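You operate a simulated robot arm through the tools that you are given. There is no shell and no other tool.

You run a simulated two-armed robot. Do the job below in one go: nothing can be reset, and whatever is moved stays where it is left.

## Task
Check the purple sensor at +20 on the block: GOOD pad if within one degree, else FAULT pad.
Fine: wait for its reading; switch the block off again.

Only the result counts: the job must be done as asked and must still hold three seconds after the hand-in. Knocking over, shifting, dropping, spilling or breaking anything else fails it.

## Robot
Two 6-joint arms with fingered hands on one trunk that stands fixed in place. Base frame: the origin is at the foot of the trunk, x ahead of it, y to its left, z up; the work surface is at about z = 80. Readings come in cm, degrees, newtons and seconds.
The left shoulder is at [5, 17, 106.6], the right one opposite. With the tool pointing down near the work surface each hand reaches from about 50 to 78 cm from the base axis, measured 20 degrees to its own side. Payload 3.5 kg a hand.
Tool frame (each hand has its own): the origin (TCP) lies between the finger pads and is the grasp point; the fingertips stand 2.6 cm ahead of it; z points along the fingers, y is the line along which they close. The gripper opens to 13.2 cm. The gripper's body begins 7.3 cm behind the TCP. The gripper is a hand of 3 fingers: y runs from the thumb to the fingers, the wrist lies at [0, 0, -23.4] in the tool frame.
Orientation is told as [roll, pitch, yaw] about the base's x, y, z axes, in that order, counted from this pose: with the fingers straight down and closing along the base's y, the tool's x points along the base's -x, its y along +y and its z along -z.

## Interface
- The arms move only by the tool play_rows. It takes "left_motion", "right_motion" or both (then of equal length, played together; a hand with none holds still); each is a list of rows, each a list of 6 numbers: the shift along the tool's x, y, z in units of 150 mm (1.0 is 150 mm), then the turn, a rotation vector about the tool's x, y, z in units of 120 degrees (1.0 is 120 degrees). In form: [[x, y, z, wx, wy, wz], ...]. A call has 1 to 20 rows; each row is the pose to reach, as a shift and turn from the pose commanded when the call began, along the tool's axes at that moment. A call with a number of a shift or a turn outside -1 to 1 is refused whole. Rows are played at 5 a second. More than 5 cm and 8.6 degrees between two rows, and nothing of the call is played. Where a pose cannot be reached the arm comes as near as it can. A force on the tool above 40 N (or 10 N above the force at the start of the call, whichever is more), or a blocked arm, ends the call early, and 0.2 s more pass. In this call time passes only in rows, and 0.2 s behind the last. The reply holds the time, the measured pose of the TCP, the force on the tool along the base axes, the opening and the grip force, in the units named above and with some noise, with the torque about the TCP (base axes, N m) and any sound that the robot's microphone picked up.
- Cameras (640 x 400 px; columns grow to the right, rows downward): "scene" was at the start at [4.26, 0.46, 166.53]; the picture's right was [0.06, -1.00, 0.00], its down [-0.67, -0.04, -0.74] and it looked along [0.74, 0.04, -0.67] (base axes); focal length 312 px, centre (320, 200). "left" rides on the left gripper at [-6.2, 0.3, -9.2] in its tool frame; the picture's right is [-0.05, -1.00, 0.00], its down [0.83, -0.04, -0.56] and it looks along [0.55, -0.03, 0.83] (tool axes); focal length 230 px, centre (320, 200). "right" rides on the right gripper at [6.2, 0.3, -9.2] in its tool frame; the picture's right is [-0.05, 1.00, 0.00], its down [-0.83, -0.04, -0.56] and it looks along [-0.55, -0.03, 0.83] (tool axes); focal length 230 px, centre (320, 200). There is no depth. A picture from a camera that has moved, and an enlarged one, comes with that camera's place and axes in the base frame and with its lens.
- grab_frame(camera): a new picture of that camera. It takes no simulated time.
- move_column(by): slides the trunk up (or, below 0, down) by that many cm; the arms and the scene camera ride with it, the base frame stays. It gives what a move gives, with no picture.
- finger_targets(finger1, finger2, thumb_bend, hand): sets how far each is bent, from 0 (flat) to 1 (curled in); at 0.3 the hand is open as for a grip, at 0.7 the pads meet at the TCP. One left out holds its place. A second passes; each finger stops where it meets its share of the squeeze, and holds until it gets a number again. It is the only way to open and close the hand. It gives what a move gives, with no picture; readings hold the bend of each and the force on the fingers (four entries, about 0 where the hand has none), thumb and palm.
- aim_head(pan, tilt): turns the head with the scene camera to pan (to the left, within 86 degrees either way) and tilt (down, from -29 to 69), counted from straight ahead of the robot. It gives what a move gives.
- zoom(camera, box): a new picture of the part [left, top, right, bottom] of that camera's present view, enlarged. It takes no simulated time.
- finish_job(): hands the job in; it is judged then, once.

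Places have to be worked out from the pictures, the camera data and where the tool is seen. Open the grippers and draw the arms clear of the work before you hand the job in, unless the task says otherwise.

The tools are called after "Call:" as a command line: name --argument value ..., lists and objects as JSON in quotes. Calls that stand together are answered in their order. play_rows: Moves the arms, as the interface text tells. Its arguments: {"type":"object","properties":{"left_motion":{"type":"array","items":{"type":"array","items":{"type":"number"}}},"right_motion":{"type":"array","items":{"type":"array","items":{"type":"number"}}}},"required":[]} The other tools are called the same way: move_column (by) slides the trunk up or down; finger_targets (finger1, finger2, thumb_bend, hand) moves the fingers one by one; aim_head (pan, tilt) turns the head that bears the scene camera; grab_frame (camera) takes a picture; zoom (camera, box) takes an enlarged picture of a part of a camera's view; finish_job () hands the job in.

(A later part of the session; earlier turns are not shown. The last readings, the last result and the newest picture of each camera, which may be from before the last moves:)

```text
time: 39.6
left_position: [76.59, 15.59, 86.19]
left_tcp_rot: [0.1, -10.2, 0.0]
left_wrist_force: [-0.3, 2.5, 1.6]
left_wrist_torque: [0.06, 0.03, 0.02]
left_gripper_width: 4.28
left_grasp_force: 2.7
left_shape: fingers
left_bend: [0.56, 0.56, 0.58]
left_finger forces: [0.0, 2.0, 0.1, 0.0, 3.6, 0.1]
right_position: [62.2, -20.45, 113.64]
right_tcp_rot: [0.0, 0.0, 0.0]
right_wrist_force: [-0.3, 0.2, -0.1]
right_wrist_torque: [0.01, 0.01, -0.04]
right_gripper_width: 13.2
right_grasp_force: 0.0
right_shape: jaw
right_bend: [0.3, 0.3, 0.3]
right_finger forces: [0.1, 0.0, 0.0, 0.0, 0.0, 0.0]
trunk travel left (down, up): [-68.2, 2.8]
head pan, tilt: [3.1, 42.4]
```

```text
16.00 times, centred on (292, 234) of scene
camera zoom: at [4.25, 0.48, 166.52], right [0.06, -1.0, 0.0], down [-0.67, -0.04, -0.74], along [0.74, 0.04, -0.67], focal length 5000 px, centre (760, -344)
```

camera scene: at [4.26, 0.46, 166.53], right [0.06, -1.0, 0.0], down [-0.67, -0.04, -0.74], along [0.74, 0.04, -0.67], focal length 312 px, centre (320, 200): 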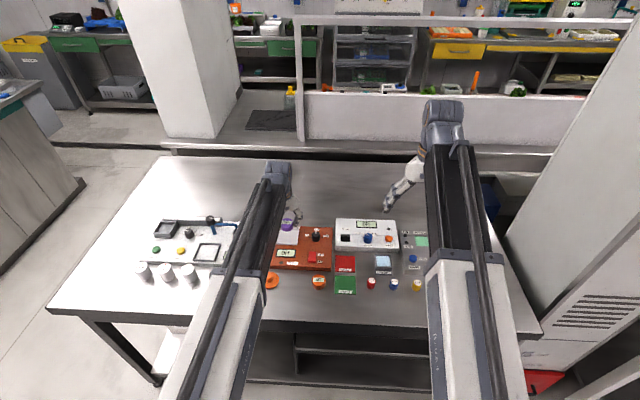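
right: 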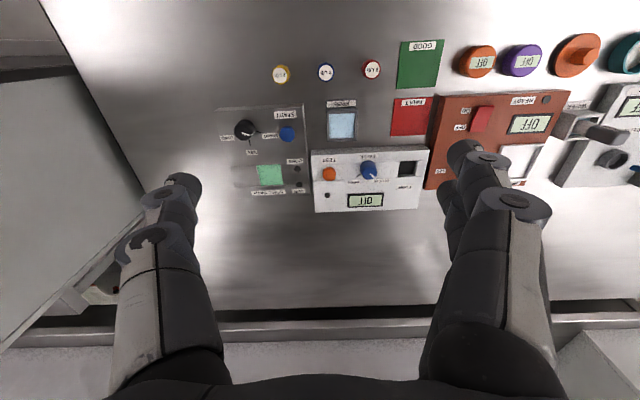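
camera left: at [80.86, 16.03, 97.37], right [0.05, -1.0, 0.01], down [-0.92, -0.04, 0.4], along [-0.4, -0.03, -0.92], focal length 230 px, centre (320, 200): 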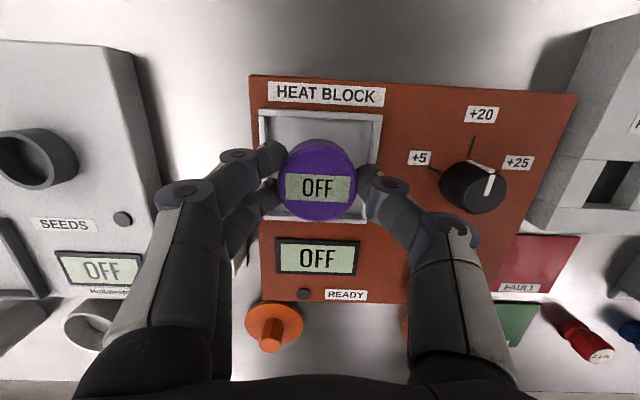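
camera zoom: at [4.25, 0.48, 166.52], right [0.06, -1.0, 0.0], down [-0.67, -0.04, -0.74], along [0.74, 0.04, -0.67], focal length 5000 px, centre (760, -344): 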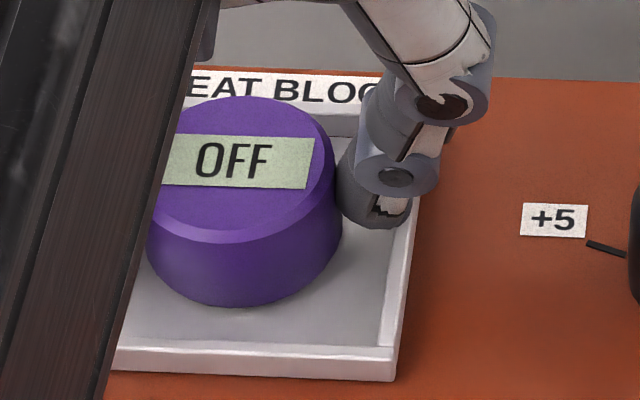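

The sensor is still lightly pinched between finger 2 and the thumb (width equals its diameter). I open a little more to let it settle on the tray floor.

Call:
finger_targets --hand "left" --finger1 0.555 --finger2 0.555 --thumb_bend 0.555

Call:
zoom --camera "left" --box '[220, 100, 420, 240]'

Call:
zoom --camera "scene" --box '[275, 222, 310, 246]'

```text
time: 40.6
left_position: [76.56, 15.57, 86.27]
left_tcp_rot: [0.1, -10.3, 0.0]
left_wrist_force: [-0.6, 2.8, 1.4]
left_wrist_torque: [0.1, 0.02, 0.04]
left_gripper_width: 4.46
left_grasp_force: 3.1
left_shape: fingers
left_bend: [0.55, 0.56, 0.57]
left_finger forces: [0.0, 1.5, 0.0, 0.0, 4.8, 0.0]
right_position: [62.21, -20.49, 113.54]
right_tcp_rot: [0.1, 0.0, 0.0]
right_wrist_force: [0.0, -0.3, -0.3]
right_wrist_torque: [-0.01, -0.04, -0.01]
right_gripper_width: 13.21
right_grasp_force: 0.1
right_shape: jaw
right_bend: [0.3, 0.3, 0.3]
right_finger forces: [0.1, 0.0, 0.0, 0.0, 0.1, 0.0]
trunk travel left (down, up): [-68.2, 2.8]
head pan, tilt: [3.1, 42.4]
```

```text
2.86 times, centred on (320, 170) of left
camera zoom: at [80.99, 15.94, 96.32], right [0.05, -1.0, 0.01], down [-0.92, -0.04, 0.4], along [-0.4, -0.03, -0.92], focal length 657 px, centre (320, 286)
```

zoom: 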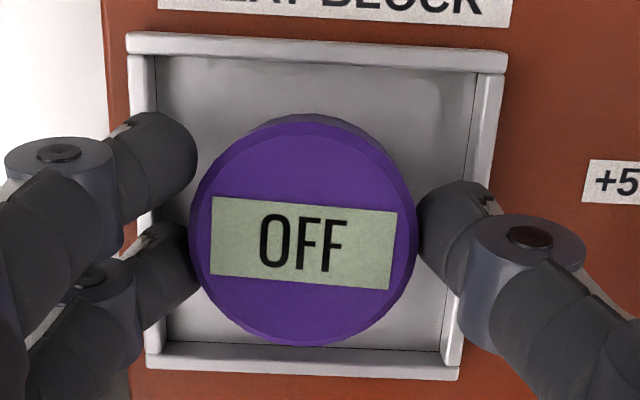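

```text
16.00 times, centred on (292, 234) of scene
camera zoom: at [4.23, 0.49, 166.53], right [0.06, -1.0, 0.0], down [-0.67, -0.04, -0.74], along [0.74, 0.04, -0.67], focal length 5000 px, centre (760, -344)
```

zoom: 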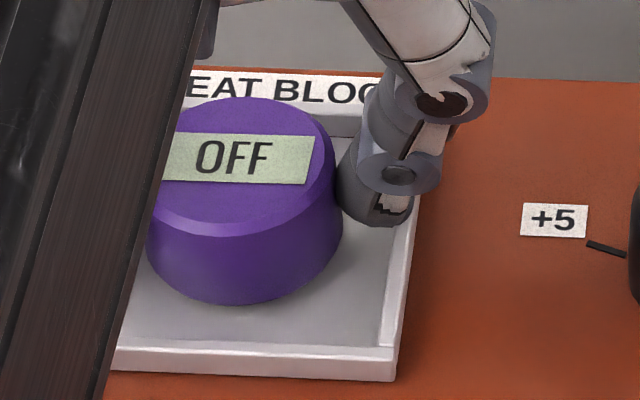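

The thumb and finger 2 are wedged between the sensor and the rim (opening blocked, lateral 2.8 N). I raise a bit more, in 1 mm steps, so the rounded tips clear the rim and can open to their targets.

Call:
play_rows --left_motion '[[-0.0012, 0, -0.0066, 0, 0, 0], [-0.0023, 0, -0.0131, 0, 0, 0], [-0.0023, 0, -0.0131, 0, 0, 0]]'

Call:
zoom --camera "scene" --box '[275, 222, 310, 246]'

Call:
zoom --camera "left" --box '[220, 100, 420, 240]'

```text
time: 41.4
left_position: [76.45, 15.62, 86.48]
left_tcp_rot: [0.1, -10.4, -0.1]
left_wrist_force: [0.0, 0.4, -0.5]
left_wrist_torque: [0.03, -0.03, 0.0]
left_gripper_width: 5.04
left_grasp_force: 0.1
left_shape: fingers
left_bend: [0.55, 0.55, 0.55]
left_finger forces: [0.0, 0.0, 0.0, 0.0, 0.1, 0.0]
right_position: [62.37, -20.54, 113.55]
right_tcp_rot: [0.1, -0.1, 0.0]
right_wrist_force: [0.8, -0.1, -0.2]
right_wrist_torque: [-0.02, 0.01, 0.0]
right_gripper_width: 13.19
right_grasp_force: 0.1
right_shape: jaw
right_bend: [0.3, 0.3, 0.3]
right_finger forces: [0.0, 0.0, 0.0, 0.0, 0.0, 0.0]
trunk travel left (down, up): [-68.2, 2.8]
head pan, tilt: [3.1, 42.4]
```

```text
16.00 times, centred on (292, 234) of scene
camera zoom: at [4.26, 0.45, 166.53], right [0.05, -1.0, 0.0], down [-0.67, -0.04, -0.74], along [0.74, 0.04, -0.67], focal length 5000 px, centre (760, -344)
```

zoom: 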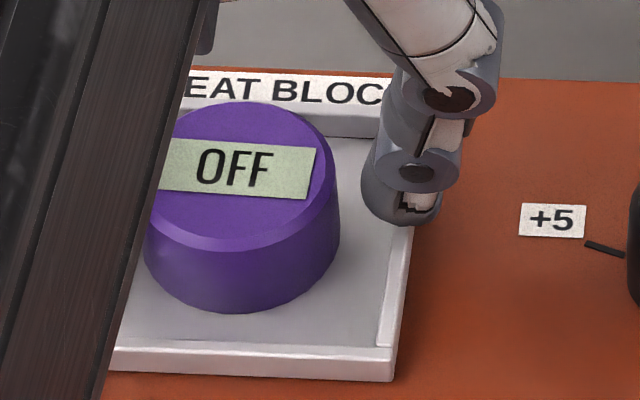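

```text
2.86 times, centred on (320, 170) of left
camera zoom: at [80.92, 15.88, 96.53], right [0.05, -1.0, 0.01], down [-0.92, -0.04, 0.4], along [-0.4, -0.03, -0.92], focal length 657 px, centre (320, 286)
```

zoom: 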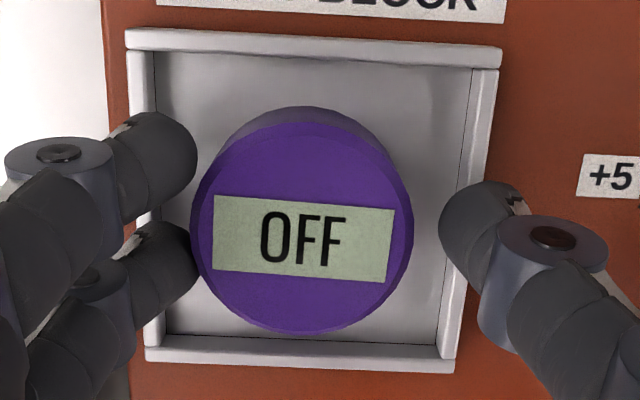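

The sensor is released and rests flat in the tray; all forces are zero. I open a bit more and rise straight up.

Call:
finger_targets --hand "left" --finger1 0.53 --finger2 0.53 --thumb_bend 0.55

Call:
play_rows --left_motion '[[-0.0116, 0, -0.0657, 0, 0, 0], [-0.0232, 0, -0.1313, 0, 0, 0], [-0.0463, 0, -0.2626, 0, 0, 0], [-0.0695, 0, -0.3939, 0, 0, 0], [-0.0926, 0, -0.5252, 0, 0, 0], [-0.0926, 0, -0.5252, 0, 0, 0]]'

Call:
zoom --camera "left" --box '[200, 80, 440, 240]'

```text
time: 42.4
left_position: [76.43, 15.59, 86.24]
left_tcp_rot: [0.1, -10.2, 0.1]
left_wrist_force: [-0.6, -1.0, 0.7]
left_wrist_torque: [-0.07, 0.02, 0.0]
left_gripper_width: 5.35
left_grasp_force: 1.1
left_shape: fingers
left_bend: [0.53, 0.55, 0.55]
left_finger forces: [0.0, 1.7, 0.0, 0.1, 0.1, 0.0]
right_position: [62.34, -20.55, 113.59]
right_tcp_rot: [0.0, 0.0, -0.1]
right_wrist_force: [0.7, 0.8, -0.2]
right_wrist_torque: [-0.01, -0.02, 0.04]
right_gripper_width: 13.19
right_grasp_force: 0.1
right_shape: jaw
right_bend: [0.3, 0.3, 0.3]
right_finger forces: [0.0, 0.0, 0.1, 0.0, 0.0, 0.0]
trunk travel left (down, up): [-68.2, 2.8]
head pan, tilt: [3.1, 42.4]
```

```text
time: 43.8
left_position: [76.44, 15.77, 94.22]
left_tcp_rot: [0.1, -10.3, -0.1]
left_wrist_force: [1.4, 0.1, 0.2]
left_wrist_torque: [0.01, 0.0, 0.0]
left_gripper_width: 5.38
left_grasp_force: 0.0
left_shape: fingers
left_bend: [0.53, 0.53, 0.55]
left_finger forces: [0.1, 0.0, 0.0, 0.0, 0.0, 0.0]
right_position: [62.23, -20.54, 113.56]
right_tcp_rot: [0.1, 0.0, 0.0]
right_wrist_force: [0.1, -0.6, -1.2]
right_wrist_torque: [-0.02, 0.03, 0.0]
right_gripper_width: 13.22
right_grasp_force: 0.1
right_shape: jaw
right_bend: [0.3, 0.3, 0.3]
right_finger forces: [0.0, 0.0, 0.0, 0.1, 0.0, 0.0]
trunk travel left (down, up): [-68.2, 2.8]
head pan, tilt: [3.1, 42.4]
```

```text
2.50 times, centred on (320, 160) of left
camera zoom: at [80.85, 16.06, 104.46], right [0.05, -1.0, 0.01], down [-0.92, -0.04, 0.4], along [-0.4, -0.03, -0.92], focal length 575 px, centre (320, 300)
```

zoom: 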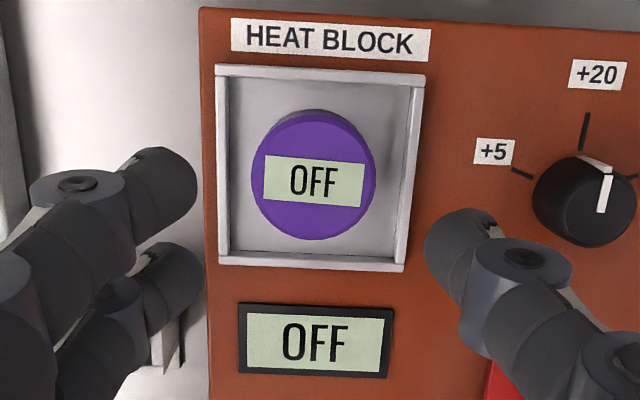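

The sensor is in place and the dial still reads +20. For the rocker I'll use the thumb alone: I roll the hand 20° so the thumb is lowest and bring its tip above the ON (near) end of the rocker.

Call:
finger_targets --hand "left" --finger1 0.4 --finger2 0.4 --thumb_bend 0.5

Call:
play_rows --left_motion '[[0.0679, -0.0445, 0.0027, -0.0166, 0.0085, 0.0015], [0.1357, -0.0889, 0.0054, -0.0332, 0.017, 0.003], [0.2036, -0.1334, 0.0081, -0.0499, 0.0255, 0.0045], [0.2714, -0.1779, 0.0108, -0.0665, 0.034, 0.006], [0.3393, -0.2224, 0.0136, -0.0831, 0.0425, 0.0075], [0.4071, -0.2668, 0.0163, -0.0997, 0.0509, 0.009], [0.475, -0.3113, 0.019, -0.1163, 0.0594, 0.0105], [0.5428, -0.3558, 0.0217, -0.133, 0.0679, 0.012], [0.6107, -0.4002, 0.0244, -0.1496, 0.0764, 0.0135], [0.6785, -0.4447, 0.0271, -0.1662, 0.0849, 0.015], [0.6785, -0.4447, 0.0271, -0.1662, 0.0849, 0.015]]'

Call:
grab_frame --camera "left"

Call:
zoom --camera "scene" --box '[260, 210, 350, 270]'

```text
time: 44.8
left_position: [76.39, 15.79, 94.28]
left_tcp_rot: [0.1, -10.3, 0.0]
left_wrist_force: [0.3, -0.1, 0.0]
left_wrist_torque: [0.0, 0.02, -0.02]
left_gripper_width: 8.4
left_grasp_force: 0.1
left_shape: fingers
left_bend: [0.4, 0.4, 0.5]
left_finger forces: [0.1, 0.1, 0.0, 0.0, 0.1, 0.0]
right_position: [62.27, -20.66, 113.49]
right_tcp_rot: [0.0, 0.1, -0.1]
right_wrist_force: [0.4, -0.2, 0.3]
right_wrist_torque: [0.01, -0.02, -0.04]
right_gripper_width: 13.2
right_grasp_force: 0.0
right_shape: jaw
right_bend: [0.3, 0.3, 0.3]
right_finger forces: [0.0, 0.0, 0.1, 0.0, 0.0, 0.0]
trunk travel left (down, up): [-68.2, 2.8]
head pan, tilt: [3.1, 42.4]
```

```text
time: 47.2
left_position: [66.82, 8.82, 92.24]
left_tcp_rot: [20.0, 0.0, -0.1]
left_wrist_force: [-0.1, -0.1, -0.7]
left_wrist_torque: [-0.01, 0.0, 0.0]
left_gripper_width: 8.41
left_grasp_force: 0.1
left_shape: fingers
left_bend: [0.4, 0.4, 0.5]
left_finger forces: [0.1, 0.1, 0.1, 0.0, 0.1, 0.0]
right_position: [62.33, -20.49, 113.59]
right_tcp_rot: [0.1, 0.1, 0.0]
right_wrist_force: [0.5, 0.2, 0.5]
right_wrist_torque: [0.01, -0.02, 0.02]
right_gripper_width: 13.18
right_grasp_force: 0.0
right_shape: jaw
right_bend: [0.3, 0.3, 0.3]
right_finger forces: [0.1, 0.0, 0.0, 0.0, 0.1, 0.1]
trunk travel left (down, up): [-68.2, 2.8]
head pan, tilt: [3.1, 42.4]
```

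```text
taken
camera left: at [72.85, 6.01, 100.89], right [0.05, -0.94, -0.34], down [-0.83, -0.23, 0.51], along [-0.55, 0.26, -0.79], focal length 230 px, centre (320, 200)
```

left: 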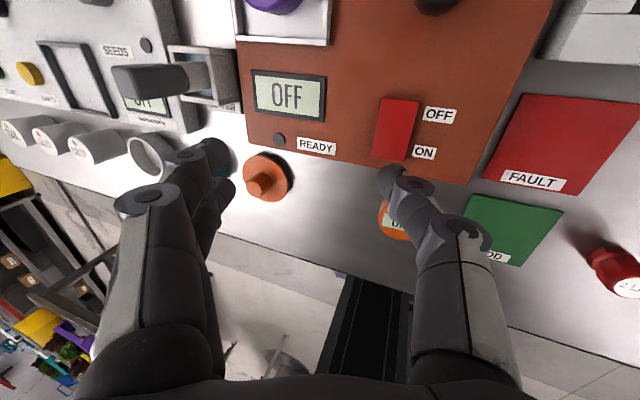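

```text
6.67 times, centred on (305, 240) of scene
camera zoom: at [4.26, 0.46, 166.53], right [0.06, -1.0, 0.0], down [-0.67, -0.04, -0.74], along [0.74, 0.04, -0.67], focal length 2083 px, centre (420, -67)
```

zoom: 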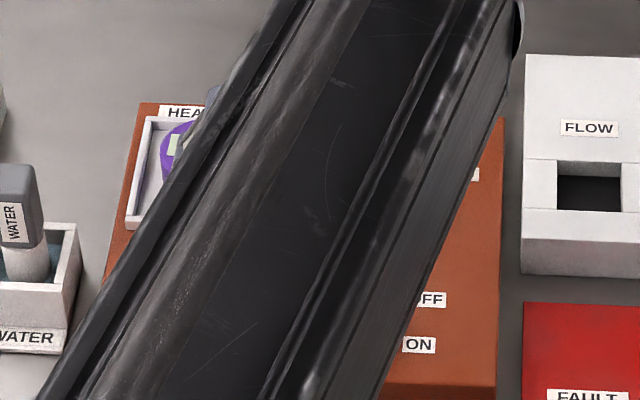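

The thumb tip is over the near end of the rocker (tip ≈ (66.8, 6.3, 88), rocker near edge x≈66, y≈6.4). I lower 3.7 cm to just above it.

Call:
play_rows --left_motion '[[0.0025, -0.0195, 0.0585, 0, 0, 0], [0.005, -0.039, 0.117, 0, 0, 0], [0.0075, -0.0586, 0.1756, 0, 0, 0], [0.01, -0.0781, 0.2341, 0, 0, 0], [0.01, -0.0781, 0.2341, 0, 0, 0]]'

Call:
zoom --camera "left" --box '[300, 80, 480, 220]'

```text
time: 48.4
left_position: [66.4, 8.9, 88.49]
left_tcp_rot: [20.1, -0.1, 0.1]
left_wrist_force: [0.0, 0.1, -0.1]
left_wrist_torque: [-0.02, -0.01, -0.02]
left_gripper_width: 8.39
left_grasp_force: 0.1
left_shape: fingers
left_bend: [0.4, 0.4, 0.5]
left_finger forces: [0.1, 0.0, 0.0, 0.0, 0.0, 0.0]
right_position: [62.41, -20.49, 113.68]
right_tcp_rot: [0.0, 0.0, 0.1]
right_wrist_force: [-0.6, 0.6, -0.3]
right_wrist_torque: [0.01, 0.0, 0.02]
right_gripper_width: 13.17
right_grasp_force: 0.1
right_shape: jaw
right_bend: [0.3, 0.3, 0.3]
right_finger forces: [0.0, 0.0, 0.0, 0.0, 0.0, 0.1]
trunk travel left (down, up): [-68.2, 2.8]
head pan, tilt: [3.1, 42.4]
```

```text
2.86 times, centred on (390, 150) of left
camera zoom: at [72.59, 6.14, 97.19], right [0.05, -0.94, -0.34], down [-0.83, -0.23, 0.51], along [-0.55, 0.26, -0.79], focal length 657 px, centre (120, 343)
```

zoom: 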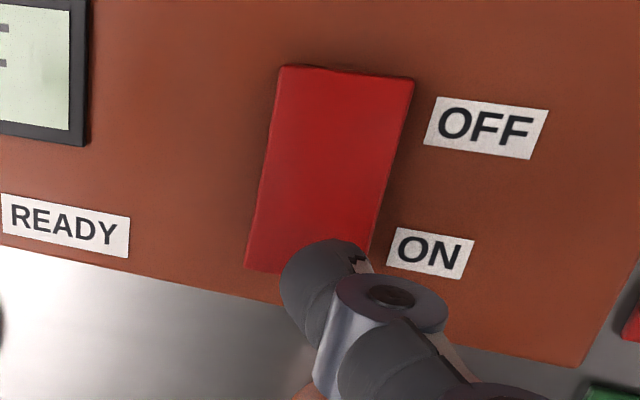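

The thumb tip is over the ON end. I nudge 0.3 cm inward and press down in small steps, relying on the force stop.

Call:
play_rows --left_motion '[[-0.02, 0.0125, 0.0046, 0, 0, 0], [-0.02, 0.0057, 0.0234, 0, 0, 0], [-0.02, -0.0011, 0.0422, 0, 0, 0], [-0.02, -0.008, 0.061, 0, 0, 0], [-0.02, -0.0148, 0.0797, 0, 0, 0], [-0.02, -0.0148, 0.0797, 0, 0, 0]]'

Call:
zoom --camera "left" --box '[300, 80, 480, 220]'

Call:
grab_frame --camera "left"

```text
time: 50.0
left_position: [66.71, 9.05, 87.54]
left_tcp_rot: [19.9, -0.4, -0.1]
left_wrist_force: [-6.6, -3.7, 19.1]
left_wrist_torque: [-0.76, 0.19, -0.21]
left_gripper_width: 8.12
left_grasp_force: 9.9
left_shape: fingers
left_bend: [0.4, 0.4, 0.52]
left_finger forces: [0.1, 0.0, 0.1, 0.1, 19.8, 0.1]
right_position: [62.11, -20.48, 113.62]
right_tcp_rot: [0.1, 0.0, 0.0]
right_wrist_force: [0.5, -0.2, 1.0]
right_wrist_torque: [0.0, -0.04, -0.02]
right_gripper_width: 13.19
right_grasp_force: 0.0
right_shape: jaw
right_bend: [0.3, 0.3, 0.3]
right_finger forces: [0.1, 0.1, 0.0, 0.1, 0.1, 0.0]
trunk travel left (down, up): [-68.2, 2.8]
head pan, tilt: [3.1, 42.4]
stopped in row 6 (left hand): the force on the tool passed its limit at 41 N (the readings are from after the stop); the commanded pose is now the measured one
```

```text
2.86 times, centred on (390, 150) of left
camera zoom: at [72.86, 6.16, 96.41], right [0.05, -0.94, -0.34], down [-0.83, -0.23, 0.5], along [-0.55, 0.26, -0.8], focal length 657 px, centre (120, 343)
```

zoom: 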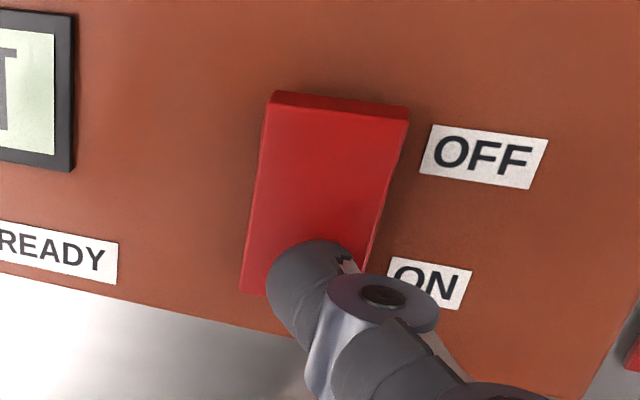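

```text
taken
camera left: at [72.86, 6.16, 96.41], right [0.05, -0.94, -0.34], down [-0.83, -0.23, 0.5], along [-0.55, 0.26, -0.8], focal length 230 px, centre (320, 200)
```

left: 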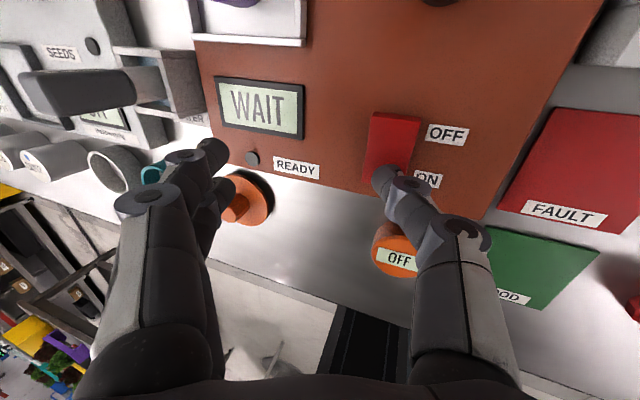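

The block display changed to WAIT and the rocker flipped to ON. I lift the thumb off and move to a hover above the block from which the wrist camera sees the sensor, the display and the READY lamp.

Call:
play_rows --left_motion '[[0, 0.0342, -0.094, 0, 0, 0], [0, 0.0684, -0.188, 0, 0, 0], [0, 0.1026, -0.282, 0, 0, 0], [0, 0.1368, -0.376, 0, 0, 0], [-0.071, 0.2164, -0.4392, 0.0333, 0, 0], [-0.141, 0.296, -0.5024, 0.0667, 0, 0], [-0.212, 0.3757, -0.5656, 0.1, 0, 0], [-0.282, 0.4553, -0.6288, 0.1333, 0, 0], [-0.353, 0.535, -0.692, 0.1667, 0, 0], [-0.353, 0.535, -0.692, 0.1667, 0, 0]]'

Call:
grab_frame --camera "left"

Call:
zoom --camera "left" --box '[240, 20, 480, 220]'

```text
time: 52.2
left_position: [71.81, 13.0, 99.88]
left_tcp_rot: [-0.1, -0.3, 0.0]
left_wrist_force: [-0.5, 0.0, 0.5]
left_wrist_torque: [-0.01, 0.0, -0.01]
left_gripper_width: 8.4
left_grasp_force: 0.1
left_shape: fingers
left_bend: [0.4, 0.4, 0.5]
left_finger forces: [0.0, 0.0, 0.0, 0.0, 0.1, 0.0]
right_position: [62.23, -20.58, 113.7]
right_tcp_rot: [0.0, 0.0, 0.1]
right_wrist_force: [-0.1, -0.4, 0.4]
right_wrist_torque: [0.03, 0.01, -0.04]
right_gripper_width: 13.21
right_grasp_force: 0.0
right_shape: jaw
right_bend: [0.3, 0.3, 0.3]
right_finger forces: [0.0, 0.0, 0.1, 0.0, 0.0, 0.0]
trunk travel left (down, up): [-68.2, 2.8]
head pan, tilt: [3.1, 42.4]
```

```text
taken
camera left: at [78.06, 13.34, 109.02], right [0.05, -1.0, 0.0], down [-0.83, -0.04, 0.55], along [-0.55, -0.03, -0.83], focal length 230 px, centre (320, 200)
```

left: 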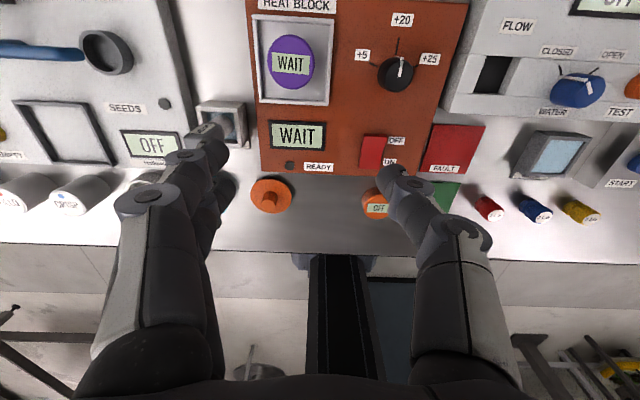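

```text
2.00 times, centred on (360, 120) of left
camera zoom: at [78.06, 13.34, 109.02], right [0.05, -1.0, 0.0], down [-0.83, -0.04, 0.55], along [-0.55, -0.03, -0.83], focal length 460 px, centre (240, 360)
```

zoom: 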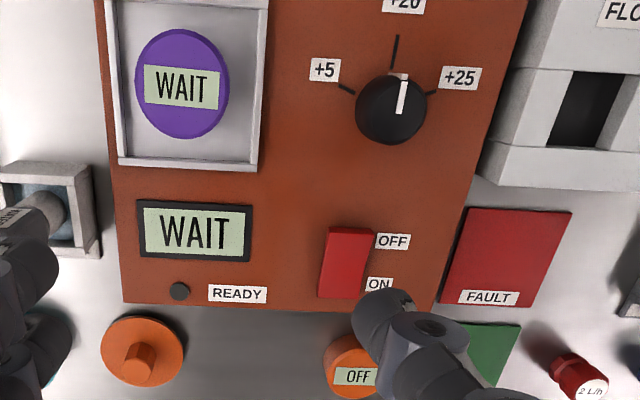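

Both the block and the sensor show WAIT. I hold still and let time pass.

Call:
play_rows --left_motion '[[0, 0, 0, 0, 0, 0], [0, 0, 0, 0, 0, 0], [0, 0, 0, 0, 0, 0], [0, 0, 0, 0, 0, 0], [0, 0, 0, 0, 0, 0], [0, 0, 0, 0, 0, 0], [0, 0, 0, 0, 0, 0], [0, 0, 0, 0, 0, 0], [0, 0, 0, 0, 0, 0], [0, 0, 0, 0, 0, 0], [0, 0, 0, 0, 0, 0], [0, 0, 0, 0, 0, 0], [0, 0, 0, 0, 0, 0], [0, 0, 0, 0, 0, 0], [0, 0, 0, 0, 0, 0], [0, 0, 0, 0, 0, 0], [0, 0, 0, 0, 0, 0], [0, 0, 0, 0, 0, 0], [0, 0, 0, 0, 0, 0], [0, 0, 0, 0, 0, 0]]'

Call:
zoom --camera "left" --box '[240, 20, 480, 220]'

```text
time: 56.4
left_position: [71.77, 13.01, 99.88]
left_tcp_rot: [0.0, -0.2, 0.1]
left_wrist_force: [-0.9, 0.2, 0.3]
left_wrist_torque: [0.02, 0.02, 0.05]
left_gripper_width: 8.4
left_grasp_force: 0.0
left_shape: fingers
left_bend: [0.4, 0.4, 0.5]
left_finger forces: [0.0, 0.1, 0.0, 0.1, 0.1, 0.0]
right_position: [62.34, -20.47, 113.47]
right_tcp_rot: [0.0, 0.0, 0.0]
right_wrist_force: [-0.3, -0.3, -0.5]
right_wrist_torque: [0.0, 0.04, 0.01]
right_gripper_width: 13.19
right_grasp_force: 0.0
right_shape: jaw
right_bend: [0.3, 0.3, 0.3]
right_finger forces: [0.1, 0.0, 0.0, 0.1, 0.1, 0.0]
trunk travel left (down, up): [-68.2, 2.8]
head pan, tilt: [3.1, 42.4]
```

```text
2.00 times, centred on (360, 120) of left
camera zoom: at [78.05, 13.32, 109.01], right [0.05, -1.0, 0.0], down [-0.83, -0.04, 0.55], along [-0.55, -0.03, -0.83], focal length 460 px, centre (240, 360)
```

zoom: 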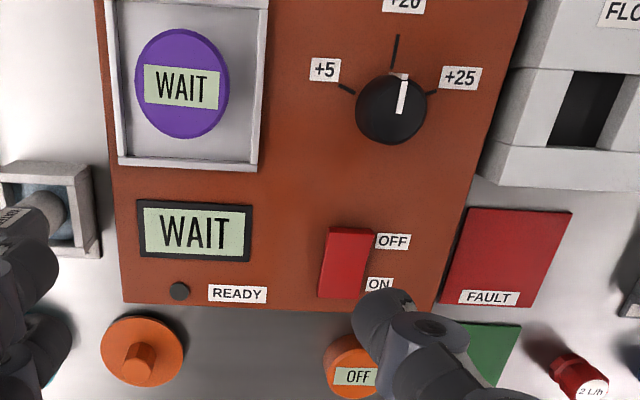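

Still WAIT; I wait another 4 s.

Call:
play_rows --left_motion '[[0, 0, 0, 0, 0, 0], [0, 0, 0, 0, 0, 0], [0, 0, 0, 0, 0, 0], [0, 0, 0, 0, 0, 0], [0, 0, 0, 0, 0, 0], [0, 0, 0, 0, 0, 0], [0, 0, 0, 0, 0, 0], [0, 0, 0, 0, 0, 0], [0, 0, 0, 0, 0, 0], [0, 0, 0, 0, 0, 0], [0, 0, 0, 0, 0, 0], [0, 0, 0, 0, 0, 0], [0, 0, 0, 0, 0, 0], [0, 0, 0, 0, 0, 0], [0, 0, 0, 0, 0, 0], [0, 0, 0, 0, 0, 0], [0, 0, 0, 0, 0, 0], [0, 0, 0, 0, 0, 0], [0, 0, 0, 0, 0, 0], [0, 0, 0, 0, 0, 0]]'

Call:
zoom --camera "left" --box '[240, 20, 480, 220]'

```text
time: 60.6
left_position: [71.84, 12.99, 99.74]
left_tcp_rot: [0.0, -0.2, 0.0]
left_wrist_force: [0.7, -1.0, -0.2]
left_wrist_torque: [0.04, -0.01, 0.01]
left_gripper_width: 8.38
left_grasp_force: 0.1
left_shape: fingers
left_bend: [0.4, 0.4, 0.5]
left_finger forces: [0.0, 0.0, 0.0, 0.0, 0.0, 0.0]
right_position: [62.31, -20.53, 113.48]
right_tcp_rot: [0.0, -0.1, 0.0]
right_wrist_force: [0.6, -0.1, 0.1]
right_wrist_torque: [0.0, 0.01, 0.01]
right_gripper_width: 13.19
right_grasp_force: 0.0
right_shape: jaw
right_bend: [0.3, 0.3, 0.3]
right_finger forces: [0.0, 0.1, 0.0, 0.0, 0.1, 0.0]
trunk travel left (down, up): [-68.2, 2.8]
head pan, tilt: [3.1, 42.4]
```

```text
2.00 times, centred on (360, 120) of left
camera zoom: at [78.05, 13.32, 109.01], right [0.05, -1.0, 0.0], down [-0.83, -0.04, 0.55], along [-0.55, -0.03, -0.83], focal length 460 px, centre (240, 360)
```

zoom: 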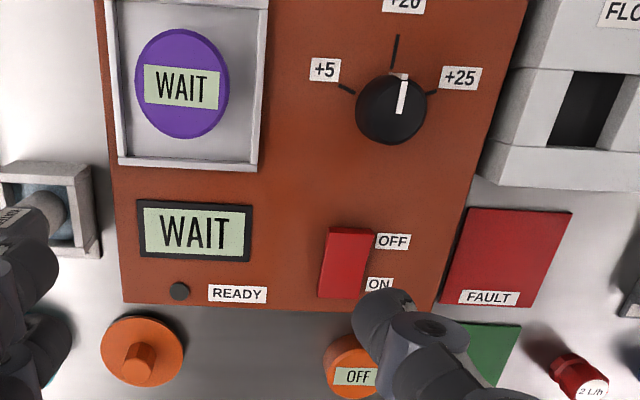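

Still WAIT on both displays and the READY lamp is dark. I keep waiting.

Call:
play_rows --left_motion '[[0, 0, 0, 0, 0, 0], [0, 0, 0, 0, 0, 0], [0, 0, 0, 0, 0, 0], [0, 0, 0, 0, 0, 0], [0, 0, 0, 0, 0, 0], [0, 0, 0, 0, 0, 0], [0, 0, 0, 0, 0, 0], [0, 0, 0, 0, 0, 0], [0, 0, 0, 0, 0, 0], [0, 0, 0, 0, 0, 0], [0, 0, 0, 0, 0, 0], [0, 0, 0, 0, 0, 0], [0, 0, 0, 0, 0, 0], [0, 0, 0, 0, 0, 0], [0, 0, 0, 0, 0, 0], [0, 0, 0, 0, 0, 0], [0, 0, 0, 0, 0, 0], [0, 0, 0, 0, 0, 0], [0, 0, 0, 0, 0, 0], [0, 0, 0, 0, 0, 0]]'

Call:
zoom --camera "left" --box '[240, 20, 480, 220]'

```text
time: 64.8
left_position: [71.76, 13.01, 99.81]
left_tcp_rot: [0.1, -0.2, -0.1]
left_wrist_force: [0.5, 0.3, -0.1]
left_wrist_torque: [-0.02, -0.01, 0.07]
left_gripper_width: 8.38
left_grasp_force: 0.1
left_shape: fingers
left_bend: [0.4, 0.4, 0.5]
left_finger forces: [0.1, 0.0, 0.1, 0.1, 0.1, 0.0]
right_position: [62.33, -20.49, 113.65]
right_tcp_rot: [0.0, -0.1, 0.1]
right_wrist_force: [-0.4, 0.0, -0.5]
right_wrist_torque: [0.02, -0.03, 0.01]
right_gripper_width: 13.18
right_grasp_force: 0.1
right_shape: jaw
right_bend: [0.3, 0.3, 0.3]
right_finger forces: [0.0, 0.0, 0.0, 0.1, 0.0, 0.0]
trunk travel left (down, up): [-68.2, 2.8]
head pan, tilt: [3.1, 42.4]
```

```text
2.00 times, centred on (360, 120) of left
camera zoom: at [78.05, 13.32, 109.01], right [0.05, -1.0, 0.0], down [-0.83, -0.04, 0.55], along [-0.55, -0.03, -0.83], focal length 460 px, centre (240, 360)
```

zoom: 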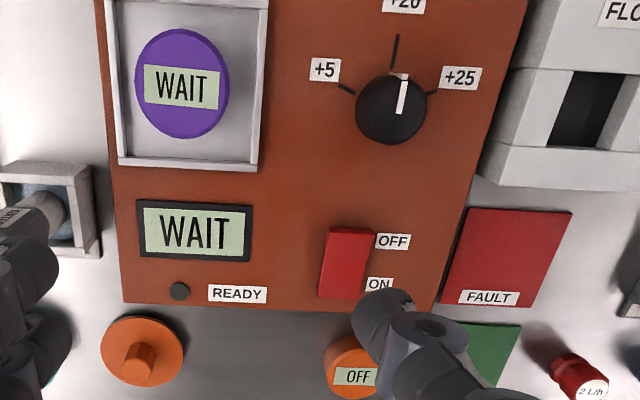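

Still heating. I wait two more spans before looking again.

Call:
play_rows --left_motion '[[0, 0, 0, 0, 0, 0], [0, 0, 0, 0, 0, 0], [0, 0, 0, 0, 0, 0], [0, 0, 0, 0, 0, 0], [0, 0, 0, 0, 0, 0], [0, 0, 0, 0, 0, 0], [0, 0, 0, 0, 0, 0], [0, 0, 0, 0, 0, 0], [0, 0, 0, 0, 0, 0], [0, 0, 0, 0, 0, 0], [0, 0, 0, 0, 0, 0], [0, 0, 0, 0, 0, 0], [0, 0, 0, 0, 0, 0], [0, 0, 0, 0, 0, 0], [0, 0, 0, 0, 0, 0], [0, 0, 0, 0, 0, 0], [0, 0, 0, 0, 0, 0], [0, 0, 0, 0, 0, 0], [0, 0, 0, 0, 0, 0], [0, 0, 0, 0, 0, 0]]'

Call:
zoom --camera "left" --box '[240, 20, 480, 220]'

Call:
play_rows --left_motion '[[0, 0, 0, 0, 0, 0], [0, 0, 0, 0, 0, 0], [0, 0, 0, 0, 0, 0], [0, 0, 0, 0, 0, 0], [0, 0, 0, 0, 0, 0], [0, 0, 0, 0, 0, 0], [0, 0, 0, 0, 0, 0], [0, 0, 0, 0, 0, 0], [0, 0, 0, 0, 0, 0], [0, 0, 0, 0, 0, 0], [0, 0, 0, 0, 0, 0], [0, 0, 0, 0, 0, 0], [0, 0, 0, 0, 0, 0], [0, 0, 0, 0, 0, 0], [0, 0, 0, 0, 0, 0], [0, 0, 0, 0, 0, 0], [0, 0, 0, 0, 0, 0], [0, 0, 0, 0, 0, 0], [0, 0, 0, 0, 0, 0], [0, 0, 0, 0, 0, 0]]'

Call:
zoom --camera "left" --box '[240, 20, 480, 220]'

```text
time: 69.0
left_position: [71.83, 13.13, 99.95]
left_tcp_rot: [-0.1, -0.3, 0.0]
left_wrist_force: [-0.1, 0.1, 0.2]
left_wrist_torque: [-0.02, 0.01, 0.0]
left_gripper_width: 8.43
left_grasp_force: 0.0
left_shape: fingers
left_bend: [0.4, 0.4, 0.5]
left_finger forces: [0.0, 0.0, 0.1, 0.1, 0.0, 0.0]
right_position: [62.37, -20.46, 113.64]
right_tcp_rot: [0.0, 0.1, 0.0]
right_wrist_force: [-0.5, 0.6, 0.2]
right_wrist_torque: [0.01, -0.05, -0.01]
right_gripper_width: 13.21
right_grasp_force: 0.2
right_shape: jaw
right_bend: [0.3, 0.3, 0.3]
right_finger forces: [0.0, 0.2, 0.0, 0.0, 0.1, 0.0]
trunk travel left (down, up): [-68.2, 2.8]
head pan, tilt: [3.1, 42.4]
```

```text
2.00 times, centred on (360, 120) of left
camera zoom: at [78.05, 13.32, 109.01], right [0.05, -1.0, 0.0], down [-0.83, -0.04, 0.55], along [-0.55, -0.03, -0.83], focal length 460 px, centre (240, 360)
```

zoom: 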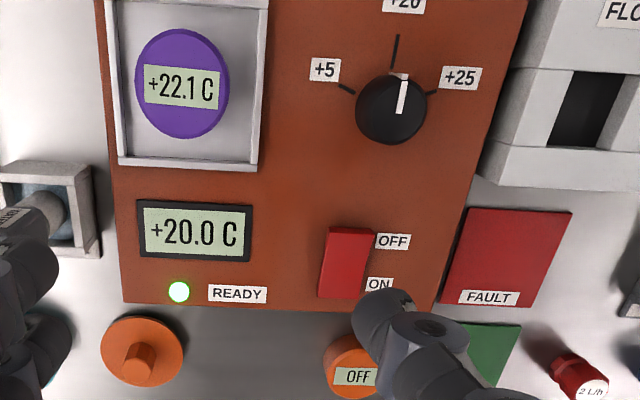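

```text
time: 73.2
left_position: [71.84, 12.98, 99.82]
left_tcp_rot: [-0.1, -0.2, -0.1]
left_wrist_force: [0.5, -0.2, -0.9]
left_wrist_torque: [0.0, -0.01, 0.0]
left_gripper_width: 8.38
left_grasp_force: 0.1
left_shape: fingers
left_bend: [0.4, 0.4, 0.5]
left_finger forces: [0.1, 0.1, 0.0, 0.0, 0.0, 0.0]
right_position: [62.26, -20.54, 113.59]
right_tcp_rot: [0.0, -0.1, 0.0]
right_wrist_force: [-0.4, 0.1, 0.0]
right_wrist_torque: [0.02, 0.02, 0.01]
right_gripper_width: 13.2
right_grasp_force: 0.1
right_shape: jaw
right_bend: [0.3, 0.3, 0.3]
right_finger forces: [0.0, 0.1, 0.0, 0.0, 0.0, 0.0]
trunk travel left (down, up): [-68.2, 2.8]
head pan, tilt: [3.1, 42.4]
```

```text
2.00 times, centred on (360, 120) of left
camera zoom: at [78.05, 13.32, 109.01], right [0.05, -1.0, 0.0], down [-0.83, -0.04, 0.55], along [-0.55, -0.03, -0.83], focal length 460 px, centre (240, 360)
```

zoom: 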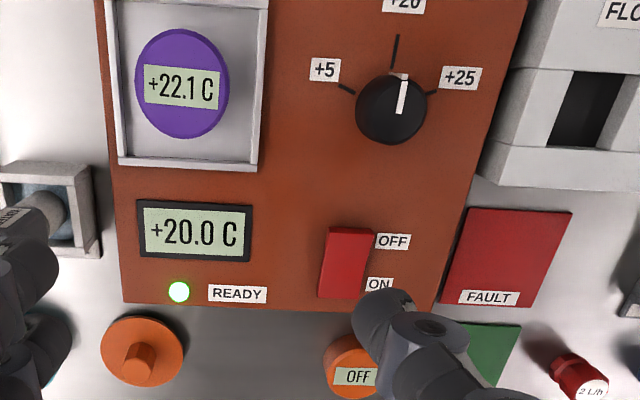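

READY is lit: block +20.0 °C, sensor +22.1 °C, stable over 4 s. I zoom to confirm the digits.

Call:
zoom --camera "left" --box '[290, 45, 335, 85]'

Call:
zoom --camera "left" --box '[270, 115, 370, 180]'

```text
10.00 times, centred on (312, 65) of left
camera zoom: at [78.05, 13.32, 109.01], right [0.05, -1.0, 0.0], down [-0.83, -0.04, 0.55], along [-0.55, -0.03, -0.83], focal length 2301 px, centre (395, 1550)
```

zoom: 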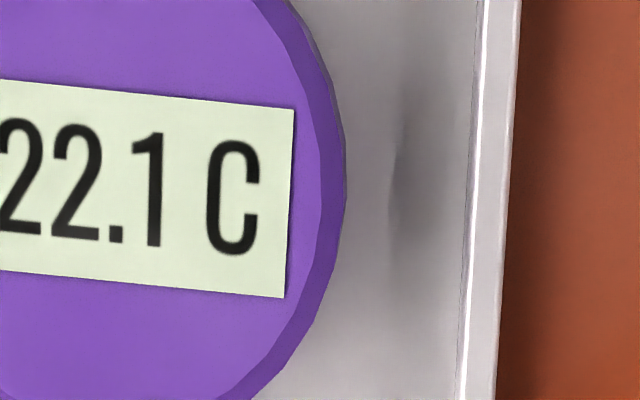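

```text
6.15 times, centred on (320, 148) of left
camera zoom: at [78.05, 13.32, 109.01], right [0.05, -1.0, 0.0], down [-0.83, -0.04, 0.55], along [-0.55, -0.03, -0.83], focal length 1416 px, centre (320, 523)
```

zoom: 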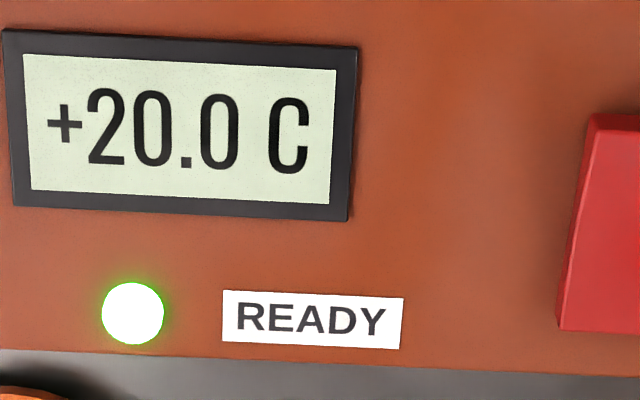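

Confirmed: the sensor reads +22.1 °C against +20.0 °C, off by 2.1 °C, so it goes on the FAULT pad. I prepare to pick it up: narrow the opening, tilt only 4° this time, and hover over the tray.

Call:
finger_targets --hand "left" --finger1 0.53 --finger2 0.53 --thumb_bend 0.535

Call:
play_rows --left_motion '[[-0.062, 0.0386, 0.1, 0, -0.0067, 0], [-0.124, 0.0772, 0.21, 0, -0.0133, 0], [-0.186, 0.1158, 0.32, 0, -0.02, 0], [-0.248, 0.1544, 0.43, 0, -0.0267, 0], [-0.31, 0.193, 0.527, 0, -0.0333, 0], [-0.31, 0.193, 0.527, 0, -0.0333, 0]]'

Call:
zoom --camera "left" --box '[200, 80, 440, 240]'

```text
time: 74.2
left_position: [71.9, 13.0, 99.77]
left_tcp_rot: [-0.1, -0.2, 0.0]
left_wrist_force: [-0.1, 0.0, -0.2]
left_wrist_torque: [-0.02, -0.03, -0.03]
left_gripper_width: 5.84
left_grasp_force: 0.1
left_shape: fingers
left_bend: [0.53, 0.53, 0.53]
left_finger forces: [0.1, 0.0, 0.1, 0.0, 0.0, 0.1]
right_position: [62.32, -20.49, 113.53]
right_tcp_rot: [0.0, 0.0, 0.0]
right_wrist_force: [1.2, -0.8, -0.4]
right_wrist_torque: [-0.02, 0.01, 0.06]
right_gripper_width: 13.16
right_grasp_force: 0.0
right_shape: jaw
right_bend: [0.3, 0.3, 0.3]
right_finger forces: [0.0, 0.0, 0.1, 0.0, 0.1, 0.0]
trunk travel left (down, up): [-68.2, 2.8]
head pan, tilt: [3.1, 42.4]
```

```text
time: 75.6
left_position: [76.42, 16.13, 91.89]
left_tcp_rot: [0.0, -4.4, 0.0]
left_wrist_force: [0.1, -0.6, 0.0]
left_wrist_torque: [-0.01, 0.01, 0.02]
left_gripper_width: 5.84
left_grasp_force: 0.0
left_shape: fingers
left_bend: [0.53, 0.53, 0.53]
left_finger forces: [0.1, 0.0, 0.0, 0.0, 0.0, 0.0]
left hand out of reach, approached as far as the arm can: row 5, 6
right_position: [62.31, -20.43, 113.49]
right_tcp_rot: [0.0, 0.0, 0.0]
right_wrist_force: [-0.7, -0.4, 0.2]
right_wrist_torque: [-0.03, 0.01, -0.02]
right_gripper_width: 13.18
right_grasp_force: 0.0
right_shape: jaw
right_bend: [0.3, 0.3, 0.3]
right_finger forces: [0.0, 0.0, 0.0, 0.0, 0.0, 0.1]
trunk travel left (down, up): [-68.2, 2.8]
head pan, tilt: [3.1, 42.4]
```

```text
2.50 times, centred on (320, 160) of left
camera zoom: at [81.76, 16.45, 101.56], right [0.05, -1.0, 0.0], down [-0.87, -0.04, 0.49], along [-0.49, -0.03, -0.87], focal length 575 px, centre (320, 300)
```

zoom: 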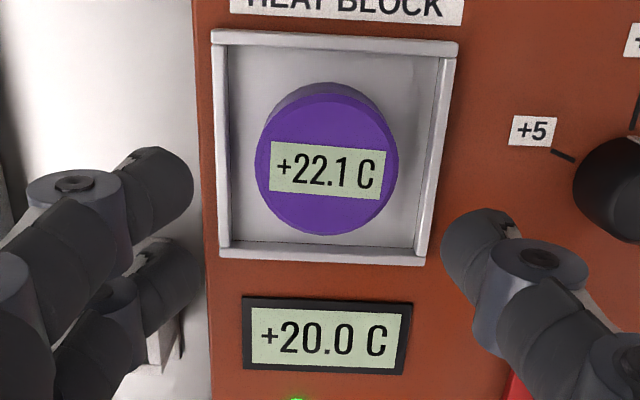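

The sensor sits at (76.8, 15.9); the arm is just at its reach limit with 4° tilt, so I use 7° and lower to just above the tray rim.

Call:
play_rows --left_motion '[[0.0027, -0.0055, 0.0737, 0, -0.0056, 0], [0.0054, -0.011, 0.1474, 0, -0.0113, 0], [0.0081, -0.0165, 0.221, 0, -0.0169, 0], [0.0108, -0.022, 0.2947, 0, -0.0225, 0], [0.0108, -0.022, 0.2947, 0, -0.0225, 0]]'

Call:
zoom --camera "left" --box '[200, 80, 440, 240]'

Call:
zoom --camera "scene" --box '[270, 215, 320, 250]'

```text
time: 76.8
left_position: [76.46, 15.86, 87.48]
left_tcp_rot: [0.0, -6.9, 0.1]
left_wrist_force: [0.6, 0.0, -0.2]
left_wrist_torque: [-0.01, -0.01, 0.0]
left_gripper_width: 5.84
left_grasp_force: 0.0
left_shape: fingers
left_bend: [0.53, 0.53, 0.53]
left_finger forces: [0.1, 0.0, 0.0, 0.0, 0.1, 0.1]
right_position: [62.24, -20.52, 113.52]
right_tcp_rot: [0.0, -0.1, -0.1]
right_wrist_force: [-0.4, 0.0, 1.6]
right_wrist_torque: [-0.02, 0.0, -0.03]
right_gripper_width: 13.2
right_grasp_force: 0.0
right_shape: jaw
right_bend: [0.3, 0.3, 0.3]
right_finger forces: [0.0, 0.1, 0.0, 0.0, 0.0, 0.0]
trunk travel left (down, up): [-68.2, 2.8]
head pan, tilt: [3.1, 42.4]
```

```text
2.50 times, centred on (320, 160) of left
camera zoom: at [81.44, 16.13, 97.37], right [0.05, -1.0, 0.01], down [-0.89, -0.04, 0.45], along [-0.45, -0.03, -0.89], focal length 575 px, centre (320, 300)
```

zoom: 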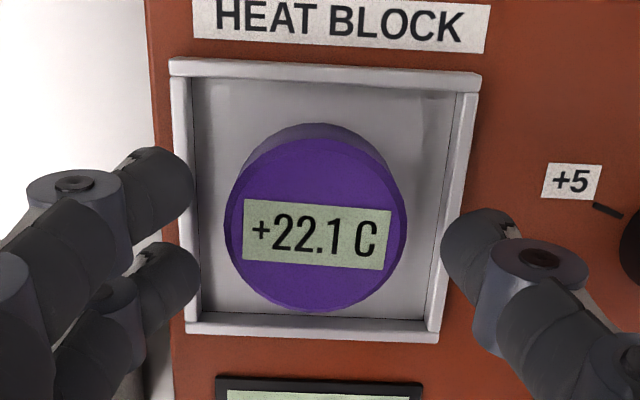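

```text
11.43 times, centred on (295, 232) of scene
camera zoom: at [4.26, 0.46, 166.53], right [0.06, -1.0, 0.0], down [-0.67, -0.04, -0.74], along [0.74, 0.04, -0.67], focal length 3572 px, centre (606, -171)
```

zoom: 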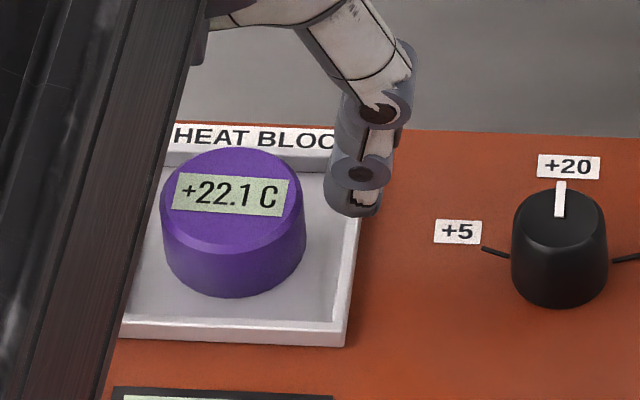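

Well centred (within 0.1 cm). I lower 1 cm, then narrow the fingers so that they pass inside the rim.

Call:
play_rows --left_motion '[[0.004, 0, 0.0331, 0, 0, 0], [0.008, 0, 0.0662, 0, 0, 0], [0.008, 0, 0.0662, 0, 0, 0]]'

Call:
finger_targets --hand "left" --finger1 0.565 --finger2 0.565 --thumb_bend 0.57

Call:
zoom --camera "left" --box '[200, 80, 440, 240]'

Call:
zoom --camera "scene" --box '[275, 222, 310, 246]'

```text
time: 77.6
left_position: [76.45, 15.75, 86.43]
left_tcp_rot: [0.0, -6.9, 0.0]
left_wrist_force: [-0.3, 0.1, 0.5]
left_wrist_torque: [0.04, -0.02, 0.02]
left_gripper_width: 5.84
left_grasp_force: 0.1
left_shape: fingers
left_bend: [0.53, 0.53, 0.53]
left_finger forces: [0.1, 0.0, 0.0, 0.0, 0.1, 0.1]
right_position: [62.27, -20.53, 113.62]
right_tcp_rot: [-0.1, 0.0, 0.0]
right_wrist_force: [0.5, -0.7, 0.3]
right_wrist_torque: [-0.01, -0.02, 0.0]
right_gripper_width: 13.2
right_grasp_force: 0.1
right_shape: jaw
right_bend: [0.3, 0.3, 0.3]
right_finger forces: [0.1, 0.1, 0.0, 0.1, 0.1, 0.0]
trunk travel left (down, up): [-68.2, 2.8]
head pan, tilt: [3.1, 42.4]
```

```text
time: 78.6
left_position: [76.39, 15.82, 86.59]
left_tcp_rot: [0.0, -6.9, 0.1]
left_wrist_force: [0.4, 1.0, 0.0]
left_wrist_torque: [0.02, 0.0, 0.0]
left_gripper_width: 4.84
left_grasp_force: 0.0
left_shape: fingers
left_bend: [0.56, 0.56, 0.56]
left_finger forces: [0.0, 0.0, 0.0, 0.1, 0.1, 0.0]
right_position: [62.23, -20.51, 113.52]
right_tcp_rot: [0.0, 0.1, 0.0]
right_wrist_force: [0.6, -0.5, -0.1]
right_wrist_torque: [0.0, -0.01, 0.01]
right_gripper_width: 13.18
right_grasp_force: 0.0
right_shape: jaw
right_bend: [0.3, 0.3, 0.3]
right_finger forces: [0.0, 0.0, 0.1, 0.0, 0.0, 0.0]
trunk travel left (down, up): [-68.2, 2.8]
head pan, tilt: [3.1, 42.4]
```

```text
2.50 times, centred on (320, 160) of left
camera zoom: at [81.5, 16.09, 96.43], right [0.05, -1.0, 0.01], down [-0.89, -0.04, 0.45], along [-0.45, -0.03, -0.89], focal length 575 px, centre (320, 300)
```

zoom: 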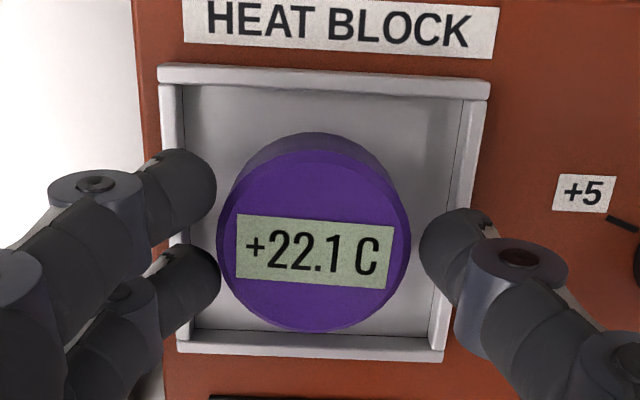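

```text
16.00 times, centred on (292, 234) of scene
camera zoom: at [4.26, 0.46, 166.53], right [0.06, -1.0, 0.0], down [-0.67, -0.04, -0.74], along [0.74, 0.04, -0.67], focal length 5000 px, centre (760, -344)
```

zoom: 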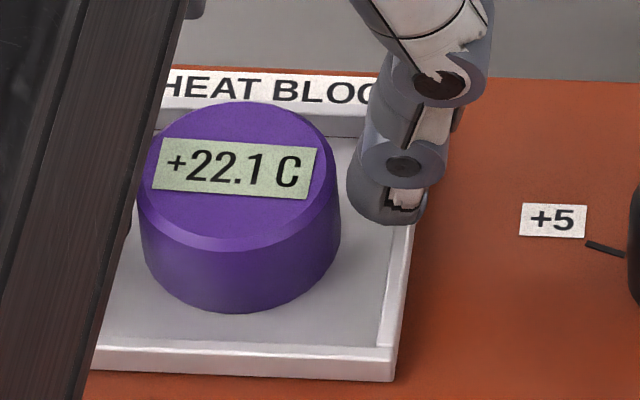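

No contact yet. I lower another ~0.3 cm between sensor and rim.

Call:
play_rows --left_motion '[[0.0008, 0.004, 0.0066, 0, 0, 0], [0.0016, 0.004, 0.0132, 0, 0, 0], [0.0024, 0.004, 0.0199, 0, 0, 0], [0.0024, 0.004, 0.0199, 0, 0, 0]]'

Call:
zoom --camera "scene" --box '[275, 222, 310, 246]'

```text
time: 79.6
left_position: [76.47, 15.66, 86.35]
left_tcp_rot: [0.0, -6.9, 0.0]
left_wrist_force: [0.3, 0.8, 0.6]
left_wrist_torque: [-0.02, 0.05, 0.0]
left_gripper_width: 4.85
left_grasp_force: 0.0
left_shape: fingers
left_bend: [0.56, 0.56, 0.56]
left_finger forces: [0.0, 0.0, 0.0, 0.0, 0.1, 0.0]
right_position: [62.24, -20.41, 113.61]
right_tcp_rot: [0.0, -0.1, 0.1]
right_wrist_force: [0.0, -0.2, 0.3]
right_wrist_torque: [0.0, 0.01, 0.01]
right_gripper_width: 13.2
right_grasp_force: 0.0
right_shape: jaw
right_bend: [0.3, 0.3, 0.3]
right_finger forces: [0.0, 0.0, 0.0, 0.0, 0.0, 0.0]
trunk travel left (down, up): [-68.2, 2.8]
head pan, tilt: [3.1, 42.4]
```

```text
16.00 times, centred on (292, 234) of scene
camera zoom: at [4.26, 0.46, 166.53], right [0.06, -1.0, 0.0], down [-0.67, -0.04, -0.74], along [0.74, 0.04, -0.67], focal length 5000 px, centre (760, -344)
```

zoom: 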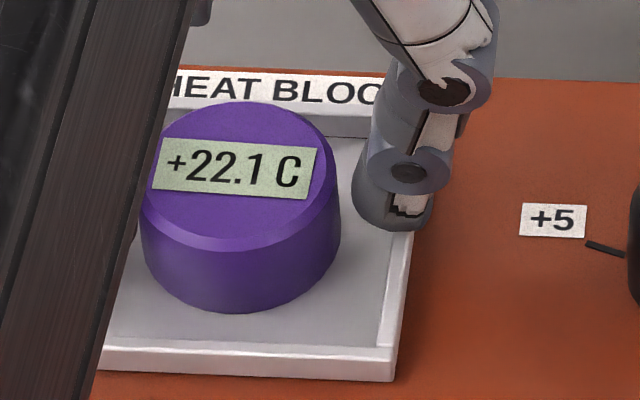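

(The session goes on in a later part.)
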